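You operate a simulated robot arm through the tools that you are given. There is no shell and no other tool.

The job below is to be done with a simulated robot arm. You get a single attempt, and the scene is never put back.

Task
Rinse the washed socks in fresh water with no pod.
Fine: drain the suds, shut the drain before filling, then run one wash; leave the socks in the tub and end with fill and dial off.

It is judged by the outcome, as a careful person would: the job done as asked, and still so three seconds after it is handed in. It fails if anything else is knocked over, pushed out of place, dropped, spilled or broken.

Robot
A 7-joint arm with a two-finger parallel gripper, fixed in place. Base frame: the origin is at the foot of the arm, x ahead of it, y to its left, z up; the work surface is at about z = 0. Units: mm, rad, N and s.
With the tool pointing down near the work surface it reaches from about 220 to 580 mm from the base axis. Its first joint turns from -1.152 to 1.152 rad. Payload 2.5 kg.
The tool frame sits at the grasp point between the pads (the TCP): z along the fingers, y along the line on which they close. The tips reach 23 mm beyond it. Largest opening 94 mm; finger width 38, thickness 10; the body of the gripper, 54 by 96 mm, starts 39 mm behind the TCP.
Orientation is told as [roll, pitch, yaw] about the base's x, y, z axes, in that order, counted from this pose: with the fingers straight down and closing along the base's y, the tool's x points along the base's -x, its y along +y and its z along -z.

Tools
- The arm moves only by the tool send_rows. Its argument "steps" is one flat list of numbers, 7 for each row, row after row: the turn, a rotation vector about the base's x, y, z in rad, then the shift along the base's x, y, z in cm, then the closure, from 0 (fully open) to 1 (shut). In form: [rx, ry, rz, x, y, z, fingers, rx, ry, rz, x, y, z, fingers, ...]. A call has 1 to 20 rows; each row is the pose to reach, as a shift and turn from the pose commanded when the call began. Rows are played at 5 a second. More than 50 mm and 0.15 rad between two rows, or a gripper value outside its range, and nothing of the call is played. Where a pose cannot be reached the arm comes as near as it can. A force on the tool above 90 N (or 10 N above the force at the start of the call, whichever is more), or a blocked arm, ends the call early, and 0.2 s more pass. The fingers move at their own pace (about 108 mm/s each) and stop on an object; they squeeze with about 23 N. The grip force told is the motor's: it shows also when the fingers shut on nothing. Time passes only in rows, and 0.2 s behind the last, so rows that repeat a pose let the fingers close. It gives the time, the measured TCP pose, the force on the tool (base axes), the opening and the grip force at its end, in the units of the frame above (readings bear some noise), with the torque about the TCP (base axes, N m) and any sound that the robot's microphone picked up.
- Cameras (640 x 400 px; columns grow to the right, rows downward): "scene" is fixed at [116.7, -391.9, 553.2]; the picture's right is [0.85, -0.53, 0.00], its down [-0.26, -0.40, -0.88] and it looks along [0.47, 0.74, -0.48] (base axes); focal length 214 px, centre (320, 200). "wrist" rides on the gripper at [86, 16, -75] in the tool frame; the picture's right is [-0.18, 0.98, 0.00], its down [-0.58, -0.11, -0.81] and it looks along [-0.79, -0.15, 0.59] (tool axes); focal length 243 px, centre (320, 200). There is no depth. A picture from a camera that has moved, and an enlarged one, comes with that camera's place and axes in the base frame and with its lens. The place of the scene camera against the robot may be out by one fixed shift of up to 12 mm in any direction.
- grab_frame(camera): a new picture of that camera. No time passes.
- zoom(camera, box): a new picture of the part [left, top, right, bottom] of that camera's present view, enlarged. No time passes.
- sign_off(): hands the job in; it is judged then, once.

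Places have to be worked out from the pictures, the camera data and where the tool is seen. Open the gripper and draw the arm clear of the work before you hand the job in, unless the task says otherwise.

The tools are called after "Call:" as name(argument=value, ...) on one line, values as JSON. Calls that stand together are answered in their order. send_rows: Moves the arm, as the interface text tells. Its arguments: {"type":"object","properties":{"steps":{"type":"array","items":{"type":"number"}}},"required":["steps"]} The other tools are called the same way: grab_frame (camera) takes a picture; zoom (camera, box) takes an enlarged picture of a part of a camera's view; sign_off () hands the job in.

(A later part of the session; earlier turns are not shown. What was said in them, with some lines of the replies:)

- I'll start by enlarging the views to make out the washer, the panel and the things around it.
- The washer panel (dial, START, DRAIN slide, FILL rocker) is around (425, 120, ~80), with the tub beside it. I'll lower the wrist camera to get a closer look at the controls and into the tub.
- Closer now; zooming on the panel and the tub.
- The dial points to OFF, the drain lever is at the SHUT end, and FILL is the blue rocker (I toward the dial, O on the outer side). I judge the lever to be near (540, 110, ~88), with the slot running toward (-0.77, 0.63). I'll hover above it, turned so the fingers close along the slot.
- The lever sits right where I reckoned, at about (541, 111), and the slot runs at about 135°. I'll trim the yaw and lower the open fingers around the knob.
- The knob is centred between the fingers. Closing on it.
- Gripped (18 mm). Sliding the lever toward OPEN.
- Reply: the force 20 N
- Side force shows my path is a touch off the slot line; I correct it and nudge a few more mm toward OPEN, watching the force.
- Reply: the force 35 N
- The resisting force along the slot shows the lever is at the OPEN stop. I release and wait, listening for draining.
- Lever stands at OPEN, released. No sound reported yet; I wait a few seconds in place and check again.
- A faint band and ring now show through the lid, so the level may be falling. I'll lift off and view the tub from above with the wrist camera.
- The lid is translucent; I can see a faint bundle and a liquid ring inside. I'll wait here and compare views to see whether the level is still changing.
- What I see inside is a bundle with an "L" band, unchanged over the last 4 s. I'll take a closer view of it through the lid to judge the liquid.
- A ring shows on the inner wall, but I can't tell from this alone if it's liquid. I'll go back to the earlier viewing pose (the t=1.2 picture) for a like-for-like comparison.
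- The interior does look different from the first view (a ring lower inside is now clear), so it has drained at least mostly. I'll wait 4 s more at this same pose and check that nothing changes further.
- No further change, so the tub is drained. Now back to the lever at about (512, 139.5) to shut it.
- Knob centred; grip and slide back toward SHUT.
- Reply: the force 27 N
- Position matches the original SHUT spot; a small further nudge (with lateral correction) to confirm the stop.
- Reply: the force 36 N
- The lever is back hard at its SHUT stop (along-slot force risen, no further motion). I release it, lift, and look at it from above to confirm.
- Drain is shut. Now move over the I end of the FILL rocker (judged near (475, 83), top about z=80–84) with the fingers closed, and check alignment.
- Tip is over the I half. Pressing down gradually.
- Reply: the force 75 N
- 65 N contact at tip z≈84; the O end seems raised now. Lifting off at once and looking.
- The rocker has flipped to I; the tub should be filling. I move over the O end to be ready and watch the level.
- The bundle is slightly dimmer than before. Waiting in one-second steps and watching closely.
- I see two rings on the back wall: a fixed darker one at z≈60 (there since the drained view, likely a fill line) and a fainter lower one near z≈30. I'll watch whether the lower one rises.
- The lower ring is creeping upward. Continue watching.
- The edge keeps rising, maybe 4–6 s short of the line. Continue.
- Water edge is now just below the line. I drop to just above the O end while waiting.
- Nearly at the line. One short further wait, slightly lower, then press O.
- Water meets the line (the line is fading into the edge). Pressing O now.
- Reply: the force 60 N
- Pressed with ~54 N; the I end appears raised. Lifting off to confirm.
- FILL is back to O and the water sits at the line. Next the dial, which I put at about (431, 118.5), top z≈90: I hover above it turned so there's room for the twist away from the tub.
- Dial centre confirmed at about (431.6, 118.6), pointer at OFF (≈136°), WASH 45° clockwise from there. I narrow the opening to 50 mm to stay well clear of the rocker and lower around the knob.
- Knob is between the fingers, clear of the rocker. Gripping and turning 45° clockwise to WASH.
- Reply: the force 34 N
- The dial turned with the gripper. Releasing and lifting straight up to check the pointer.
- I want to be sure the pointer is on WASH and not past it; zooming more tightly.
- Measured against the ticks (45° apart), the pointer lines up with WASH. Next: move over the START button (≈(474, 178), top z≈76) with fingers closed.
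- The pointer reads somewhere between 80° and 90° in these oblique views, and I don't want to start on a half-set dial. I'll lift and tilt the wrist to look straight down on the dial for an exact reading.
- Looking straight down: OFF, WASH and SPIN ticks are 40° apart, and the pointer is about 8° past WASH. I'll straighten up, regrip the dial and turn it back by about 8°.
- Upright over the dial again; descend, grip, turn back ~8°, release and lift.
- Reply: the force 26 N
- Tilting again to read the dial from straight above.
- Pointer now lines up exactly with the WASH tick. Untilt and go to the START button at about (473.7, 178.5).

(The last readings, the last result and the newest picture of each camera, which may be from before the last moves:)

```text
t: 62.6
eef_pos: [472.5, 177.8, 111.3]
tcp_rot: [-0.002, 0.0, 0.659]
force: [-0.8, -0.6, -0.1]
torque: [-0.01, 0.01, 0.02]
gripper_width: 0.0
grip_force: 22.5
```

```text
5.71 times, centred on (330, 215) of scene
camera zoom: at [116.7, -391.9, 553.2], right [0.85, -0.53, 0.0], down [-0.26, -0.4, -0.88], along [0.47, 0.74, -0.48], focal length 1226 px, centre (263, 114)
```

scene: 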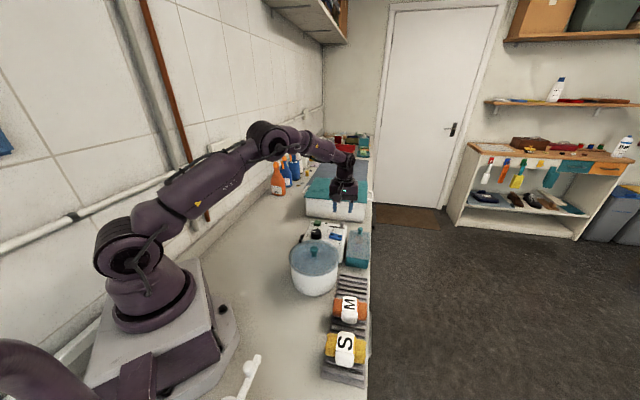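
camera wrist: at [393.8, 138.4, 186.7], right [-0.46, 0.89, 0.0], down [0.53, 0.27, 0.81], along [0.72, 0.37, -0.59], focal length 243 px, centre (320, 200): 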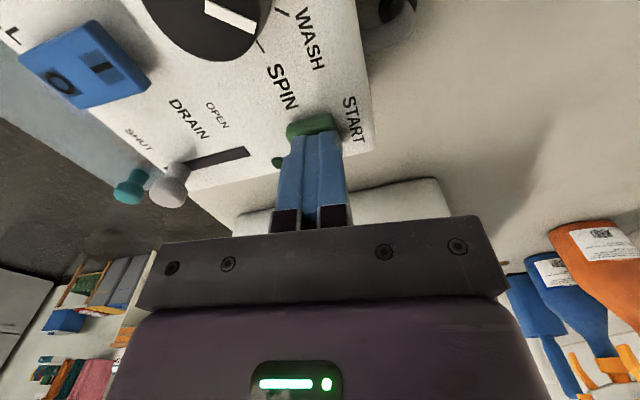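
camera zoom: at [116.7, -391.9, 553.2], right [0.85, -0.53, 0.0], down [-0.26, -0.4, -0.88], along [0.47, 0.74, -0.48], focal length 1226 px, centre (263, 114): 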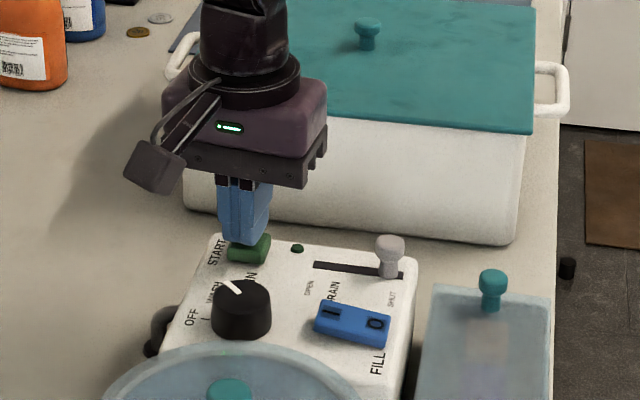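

Over START. Pressing down in small steps.

Call:
send_rows(steps=[0, 0, 0, 0.05, 0.05, -0.5, 1, 0, 0, 0, 0.05, 0.05, -0.8, 1, 0, 0, 0, 0.05, 0.05, -1.1, 1])

Call:
zoom(camera="scene", box=[280, 190, 350, 250])

```text
t: 63.4
eef_pos: [474.1, 179.2, 103.3]
tcp_rot: [0.0, 0.0, 0.659]
force: [-7.9, -4.5, 17.7]
torque: [-0.11, 0.22, -0.01]
gripper_width: 0.0
grip_force: 22.8
heard: click
```

```text
6.67 times, centred on (315, 220) of scene
camera zoom: at [116.6, -391.9, 553.2], right [0.85, -0.53, 0.0], down [-0.26, -0.4, -0.88], along [0.47, 0.74, -0.48], focal length 1430 px, centre (353, 67)
```

zoom: 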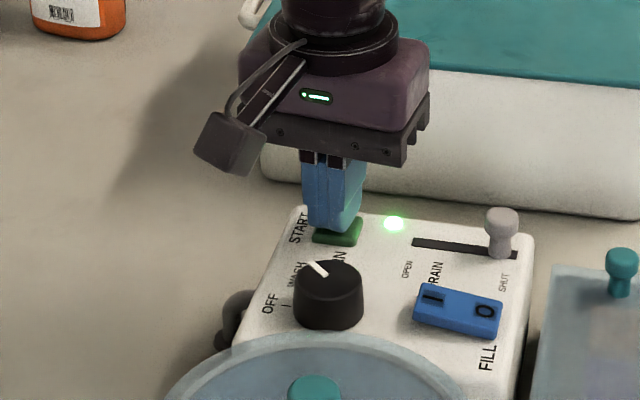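

A click, and the lamp is lit: the wash is running. Lifting off the button cleanly and waiting for it to finish.

Call:
send_rows(steps=[0, 0, 0, 0, 0, 1.5, 1, 0, 0, 0, 0, 0, 4, 1, 0, 0, 0, 0, 0, 6, 1, 0, 0, 0, 0, 0, 6, 1, 0, 0, 0, 0, 0, 6, 1, 0, 0, 0, 0, 0, 6, 1, 0, 0, 0, 0, 0, 6, 1, 0, 0, 0, 0, 0, 6, 1])

Call:
zoom(camera="scene", box=[280, 200, 380, 300])

```text
t: 65.2
eef_pos: [474.0, 178.4, 162.3]
tcp_rot: [-0.001, 0.0, 0.659]
force: [0.0, 0.8, 0.0]
torque: [0.01, 0.0, -0.01]
gripper_width: 0.0
grip_force: 22.7
```

```text
4.00 times, centred on (330, 250) of scene
camera zoom: at [116.7, -391.9, 553.2], right [0.85, -0.53, 0.0], down [-0.26, -0.4, -0.88], along [0.47, 0.74, -0.48], focal length 858 px, centre (280, 0)
```

zoom: 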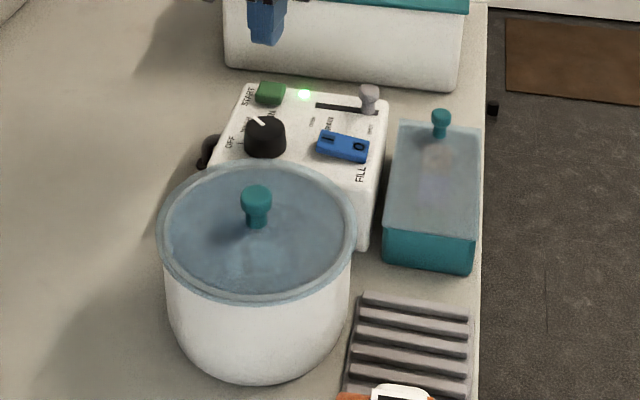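

Lamp still on. While it runs I move back over the dial, ready to turn it off when the cycle ends.

Call:
send_rows(steps=[0, 0, -0.03, -1, -1.5, 0, 1, 0, 0, -0.06, -2.1, -3, 0, 0.8, 0, 0, -0.09, -3.2, -4.5, 0, 0.468, 0, 0, -0.1, -4.2, -6.1, 0, 0.468, 0, 0, -0.1, -4.2, -6.1, 0, 0.468, 0, 0, -0.1, -4.2, -6.1, 0, 0.468, 0, 0, -0.1, -4.2, -6.1, 0, 0.468, 0, 0, -0.1, -4.2, -6.1, 0, 0.468, 0, 0, -0.1, -4.2, -6.1, 0, 0.468, 0, 0, -0.1, -4.2, -6.1, 0, 0.468, 0, 0, -0.1, -4.2, -6.1, 0, 0.468, 0, 0, -0.1, -4.2, -6.1, 0, 0.468])

Call:
zoom(camera="scene", box=[280, 200, 380, 300])

Call:
grab_frame(camera="wrist")

```text
t: 67.8
eef_pos: [431.6, 117.0, 162.4]
tcp_rot: [0.0, -0.002, 0.561]
force: [0.8, -0.2, -0.3]
torque: [0.02, 0.01, -0.02]
gripper_width: 49.9
grip_force: 0.0
```

```text
4.00 times, centred on (330, 250) of scene
camera zoom: at [116.7, -391.9, 553.2], right [0.85, -0.53, 0.0], down [-0.26, -0.4, -0.88], along [0.47, 0.74, -0.48], focal length 858 px, centre (280, 0)
```

zoom: 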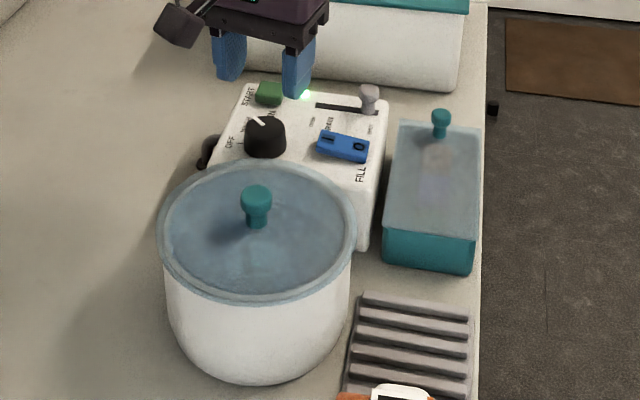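

```text
taken
camera wrist: at [349.1, 85.6, 237.7], right [-0.37, 0.93, 0.0], down [0.55, 0.22, 0.81], along [0.75, 0.3, -0.59], focal length 243 px, centre (320, 200)
```

wrist: 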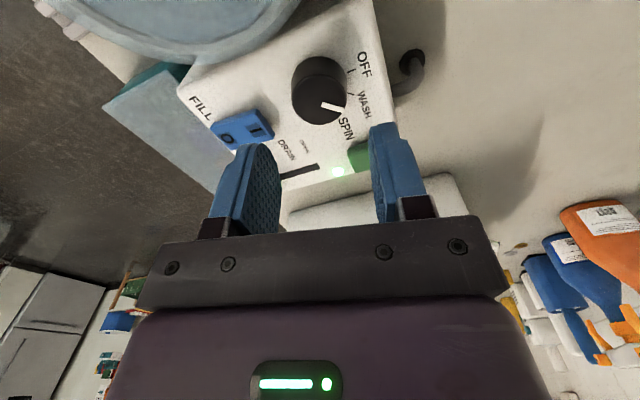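

The lamp is still on (visible in the wrist view). Waiting 4 s.

Call:
send_rows(steps=[0, 0, 0, 0, 0, 0, 0.468, 0, 0, 0, 0, 0, 0, 0.468, 0, 0, 0, 0, 0, 0, 0.468, 0, 0, 0, 0, 0, 0, 0.468, 0, 0, 0, 0, 0, 0, 0.468, 0, 0, 0, 0, 0, 0, 0.468, 0, 0, 0, 0, 0, 0, 0.468, 0, 0, 0, 0, 0, 0, 0.468, 0, 0, 0, 0, 0, 0, 0.468, 0, 0, 0, 0, 0, 0, 0.468, 0, 0, 0, 0, 0, 0, 0.468, 0, 0, 0, 0, 0, 0, 0.468, 0, 0, 0, 0, 0, 0, 0.468, 0, 0, 0, 0, 0, 0, 0.468, 0, 0, 0, 0, 0, 0, 0.468, 0, 0, 0, 0, 0, 0, 0.468, 0, 0, 0, 0, 0, 0, 0.468, 0, 0, 0, 0, 0, 0, 0.468, 0, 0, 0, 0, 0, 0, 0.468, 0, 0, 0, 0, 0, 0, 0.468])

Call:
zoom(camera="wrist", box=[200, 40, 420, 200])

```text
t: 72.0
eef_pos: [432.0, 117.6, 163.1]
tcp_rot: [-0.001, 0.001, 0.56]
force: [0.1, 0.0, -0.5]
torque: [0.0, 0.02, 0.02]
gripper_width: 49.7
grip_force: 0.1
```

```text
2.50 times, centred on (310, 120) of wrist
camera zoom: at [349.1, 85.6, 237.7], right [-0.37, 0.93, 0.0], down [0.55, 0.22, 0.81], along [0.75, 0.3, -0.59], focal length 606 px, centre (345, 400)
```

zoom: 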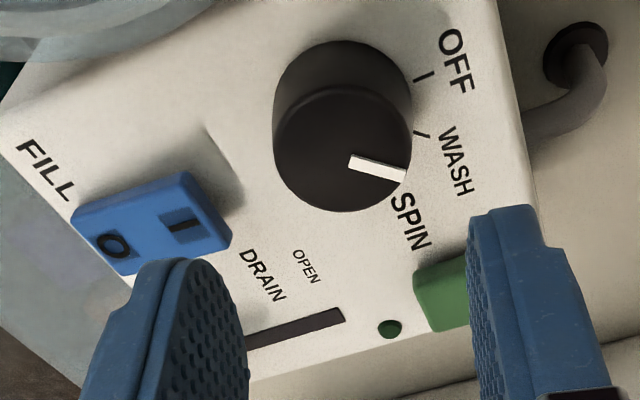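

The lamp has gone out: the wash cycle is over. Now descend, grip the dial, and turn it back 40° to OFF.

Call:
send_rows(steps=[0, 0, 0, 0, 0, -2, 0.468, 0, 0, 0, 0, 0, -4, 0.468, 0, 0, 0, 0, 0, -5.5, 0.468, 0, 0, 0, 0, 0, -6.5, 0.468, 0, 0, 0, 0, 0, -6.5, 0.75, 0, 0, 0, 0, 0, -6.5, 1, 0, 0, 0, 0, 0, -6.5, 1, 0, 0, 0.12, 0, 0, -6.5, 1, 0, 0, 0.24, 0, 0, -6.5, 1, 0, 0, 0.36, 0, 0, -6.5, 1, 0, 0, 0.48, 0, 0, -6.5, 1, 0, 0, 0.6, 0, 0, -6.5, 1, 0, 0, 0.7, 0, 0, -6.5, 1, 0, 0, 0.7, 0, 0, -6.5, 1])

Call:
zoom(camera="wrist", box=[220, 60, 420, 220])

```text
t: 75.0
eef_pos: [433.4, 118.4, 97.2]
tcp_rot: [-0.003, -0.001, 1.263]
force: [-0.3, -13.4, 29.1]
torque: [0.05, 0.56, -0.01]
gripper_width: 37.3
grip_force: 45.3
```

```text
2.50 times, centred on (320, 140) of wrist
camera zoom: at [389.5, 40.7, 172.4], right [-0.88, 0.47, 0.0], down [0.28, 0.52, 0.81], along [0.38, 0.71, -0.59], focal length 606 px, centre (320, 350)
```

zoom: 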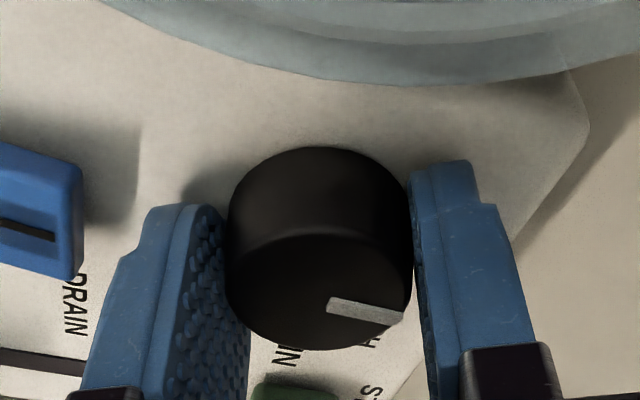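

Turned. Releasing and lifting straight up, then tilting to read the pointer from above.

Call:
send_rows(steps=[0, 0, 0, 0, 0, 0, 0.8, 0, 0, 0, 0, 0, 0, 0.468, 0, 0, 0, 0, 0, 0, 0.468, 0, 0, 0, 0, 0, 2.5, 0.468, 0, 0, 0, 0, 0, 6.5, 0.468, 0, 0, 0, 0, 0, 6.5, 0.468])

Call:
zoom(camera="wrist", box=[220, 40, 420, 180])

Call:
zoom(camera="scene", box=[280, 200, 380, 300])

```text
t: 76.4
eef_pos: [432.4, 117.8, 161.8]
tcp_rot: [0.002, -0.001, 1.261]
force: [0.7, 0.3, -0.5]
torque: [-0.01, -0.01, 0.0]
gripper_width: 50.0
grip_force: 0.0
```

```text
2.86 times, centred on (320, 110) of wrist
camera zoom: at [388.8, 40.9, 235.6], right [-0.88, 0.47, 0.0], down [0.28, 0.52, 0.81], along [0.38, 0.71, -0.59], focal length 693 px, centre (320, 457)
```

zoom: 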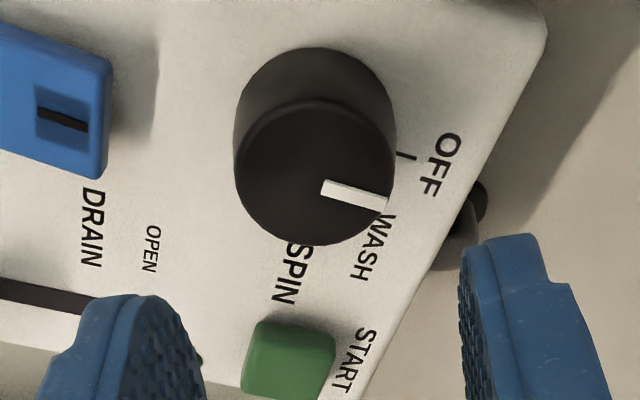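

```text
4.00 times, centred on (330, 250) of scene
camera zoom: at [116.7, -391.9, 553.2], right [0.85, -0.53, 0.0], down [-0.26, -0.4, -0.88], along [0.47, 0.74, -0.48], focal length 858 px, centre (280, 0)
```

zoom: 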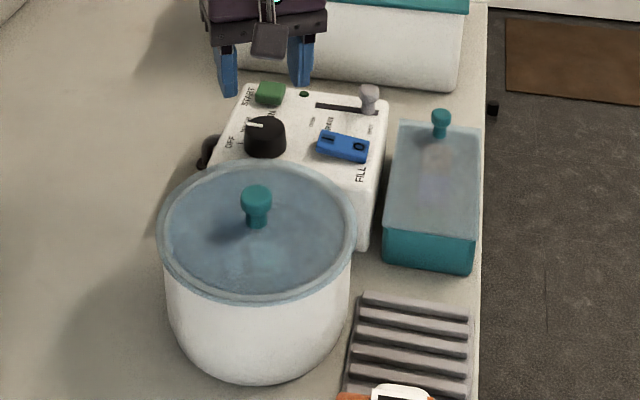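

Call:
send_rows(steps=[-0.11, 0.059, 0, 0.5, 0.9, 1, 0.8, -0.22, 0.118, 0, 1, 1.8, 1, 1, -0.33, 0.176, 0, 1.5, 2.7, 0.5, 1, -0.44, 0.235, 0, 1.9, 3.5, 0, 1, -0.44, 0.235, 0, 1.9, 3.5, 0, 1])

Call:
zoom(camera="wrist", box=[260, 30, 380, 130])

Call:
grab_frame(camera="wrist")

```text
t: 77.6
eef_pos: [452.0, 152.4, 161.2]
tcp_rot: [0.097, 0.494, 1.284]
force: [0.6, 0.4, 0.9]
torque: [0.0, 0.0, 0.01]
gripper_width: 0.0
grip_force: 22.5
```

```text
4.00 times, centred on (320, 80) of wrist
camera zoom: at [431.6, 116.8, 269.3], right [-0.88, 0.47, 0.0], down [0.43, 0.8, 0.42], along [0.2, 0.37, -0.91], focal length 970 px, centre (320, 680)
```

zoom: 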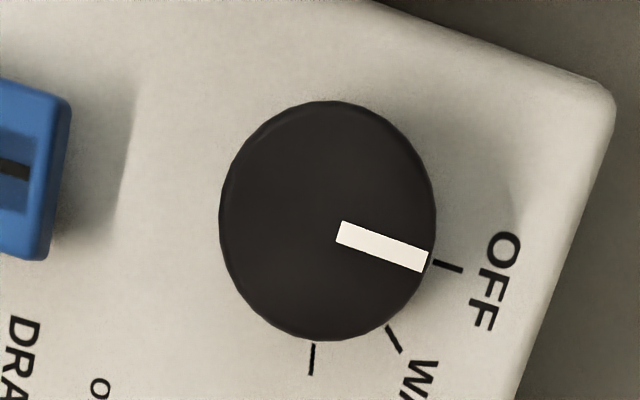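

```text
taken
camera wrist: at [431.6, 116.8, 269.3], right [-0.88, 0.47, 0.0], down [0.43, 0.8, 0.42], along [0.2, 0.37, -0.91], focal length 243 px, centre (320, 200)
```

wrist: 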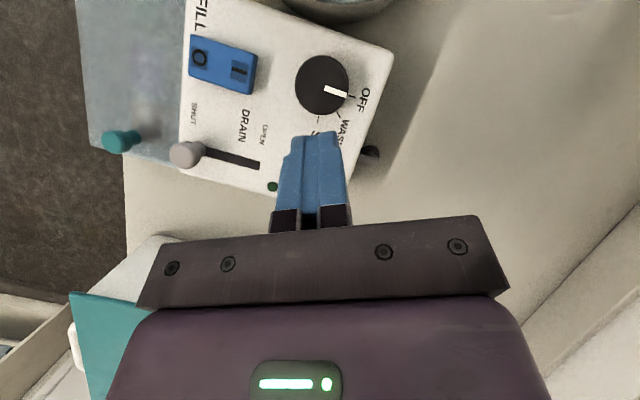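

The dial points exactly to OFF, FILL is at O, drain shut. I straighten the wrist, open the gripper and draw the arm up and clear.

Call:
send_rows(steps=[0, 0, 0, 0, 0, 4, 1, 0.11, -0.059, 0, -0.5, 0.3, 8, 0.8, 0.22, -0.118, 0, -1.5, 0.8, 12, 0.5, 0.33, -0.176, 0, -3, 1.4, 15.5, 0.3, 0.44, -0.235, 0, -4.5, 2, 18.5, 0, 0.44, -0.235, 0, -6, 2.8, 21.5, 0, 0.44, -0.235, 0, -7.6, 3.5, 24, 0, 0.44, -0.235, 0, -7.6, 3.5, 24, 0, 0.44, -0.235, 0, -7.6, 3.5, 24, 0])

Call:
grab_frame(camera="scene")

Call:
zoom(camera="scene", box=[270, 190, 390, 300])

Call:
zoom(camera="scene", box=[295, 242, 335, 268])

```text
t: 79.6
eef_pos: [374.5, 188.2, 401.4]
tcp_rot: [-0.001, 0.0, 1.259]
force: [0.4, 1.2, -0.1]
torque: [0.01, 0.02, 0.04]
gripper_width: 93.9
grip_force: 0.2
```

```text
taken
```

scene: 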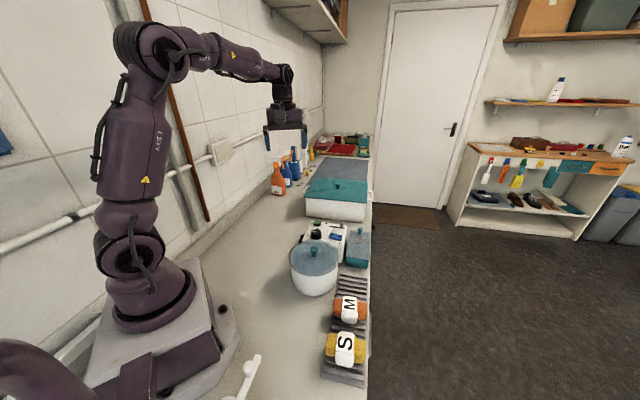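

```text
3.64 times, centred on (330, 245) of scene
camera zoom: at [116.7, -391.9, 553.2], right [0.85, -0.53, 0.0], down [-0.26, -0.4, -0.88], along [0.47, 0.74, -0.48], focal length 780 px, centre (284, 36)
```

zoom: 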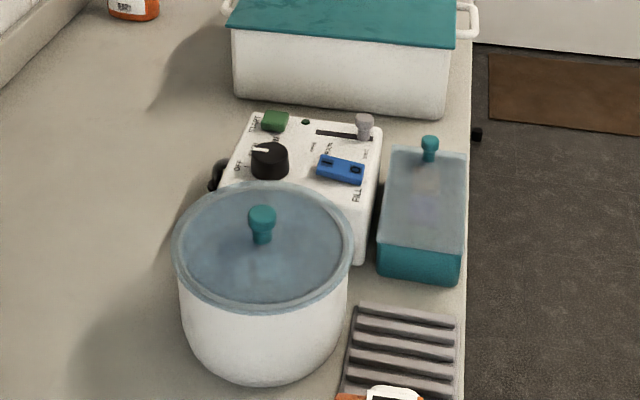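

```text
15.38 times, centred on (315, 255) of scene
camera zoom: at [116.7, -391.9, 553.2], right [0.85, -0.53, 0.0], down [-0.26, -0.4, -0.88], along [0.47, 0.74, -0.48], focal length 3300 px, centre (397, -646)
```

zoom: 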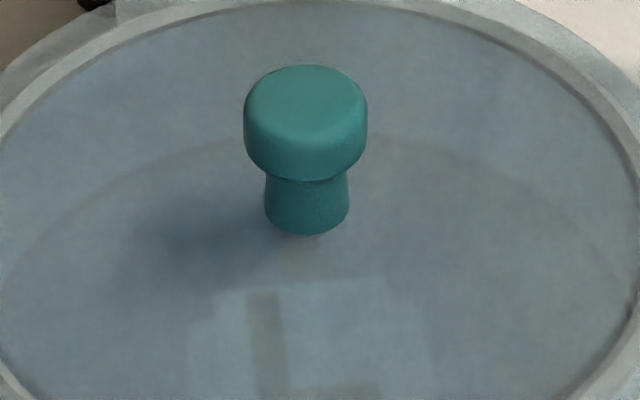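

The water is holding at the line and the socks are still in the tub. The drain is shut, FILL and the dial are off, and nothing else has moved. The gripper is open and the arm is clear, so I'm handing in.

Call:
sign_off()

```text
The job is handed in.
```

The socks have had one wash in fresh water with no pod, and they are still in the tub. I've handed the job in but don't have a result back yet.

- **Drain:** I opened it, waited until the inside of the tub stopped changing, then shut it before filling. I judged this through the translucent lid, without opening it.
- **Fill:** I ran it until the water reached what looks like a fill line on the inner wall, then switched it off. The level was still at that line at the end.
- **Wash:** My first turn left the dial slightly past WASH, so I set it exactly on the mark before pressing START. The lamp came on and went out within about nine seconds; I took that to mean the cycle had finished.
- **End state:** Fill is off, the dial is on OFF and the drain is shut. The gripper is open, the arm is clear, and nothing else looks moved or spilled.
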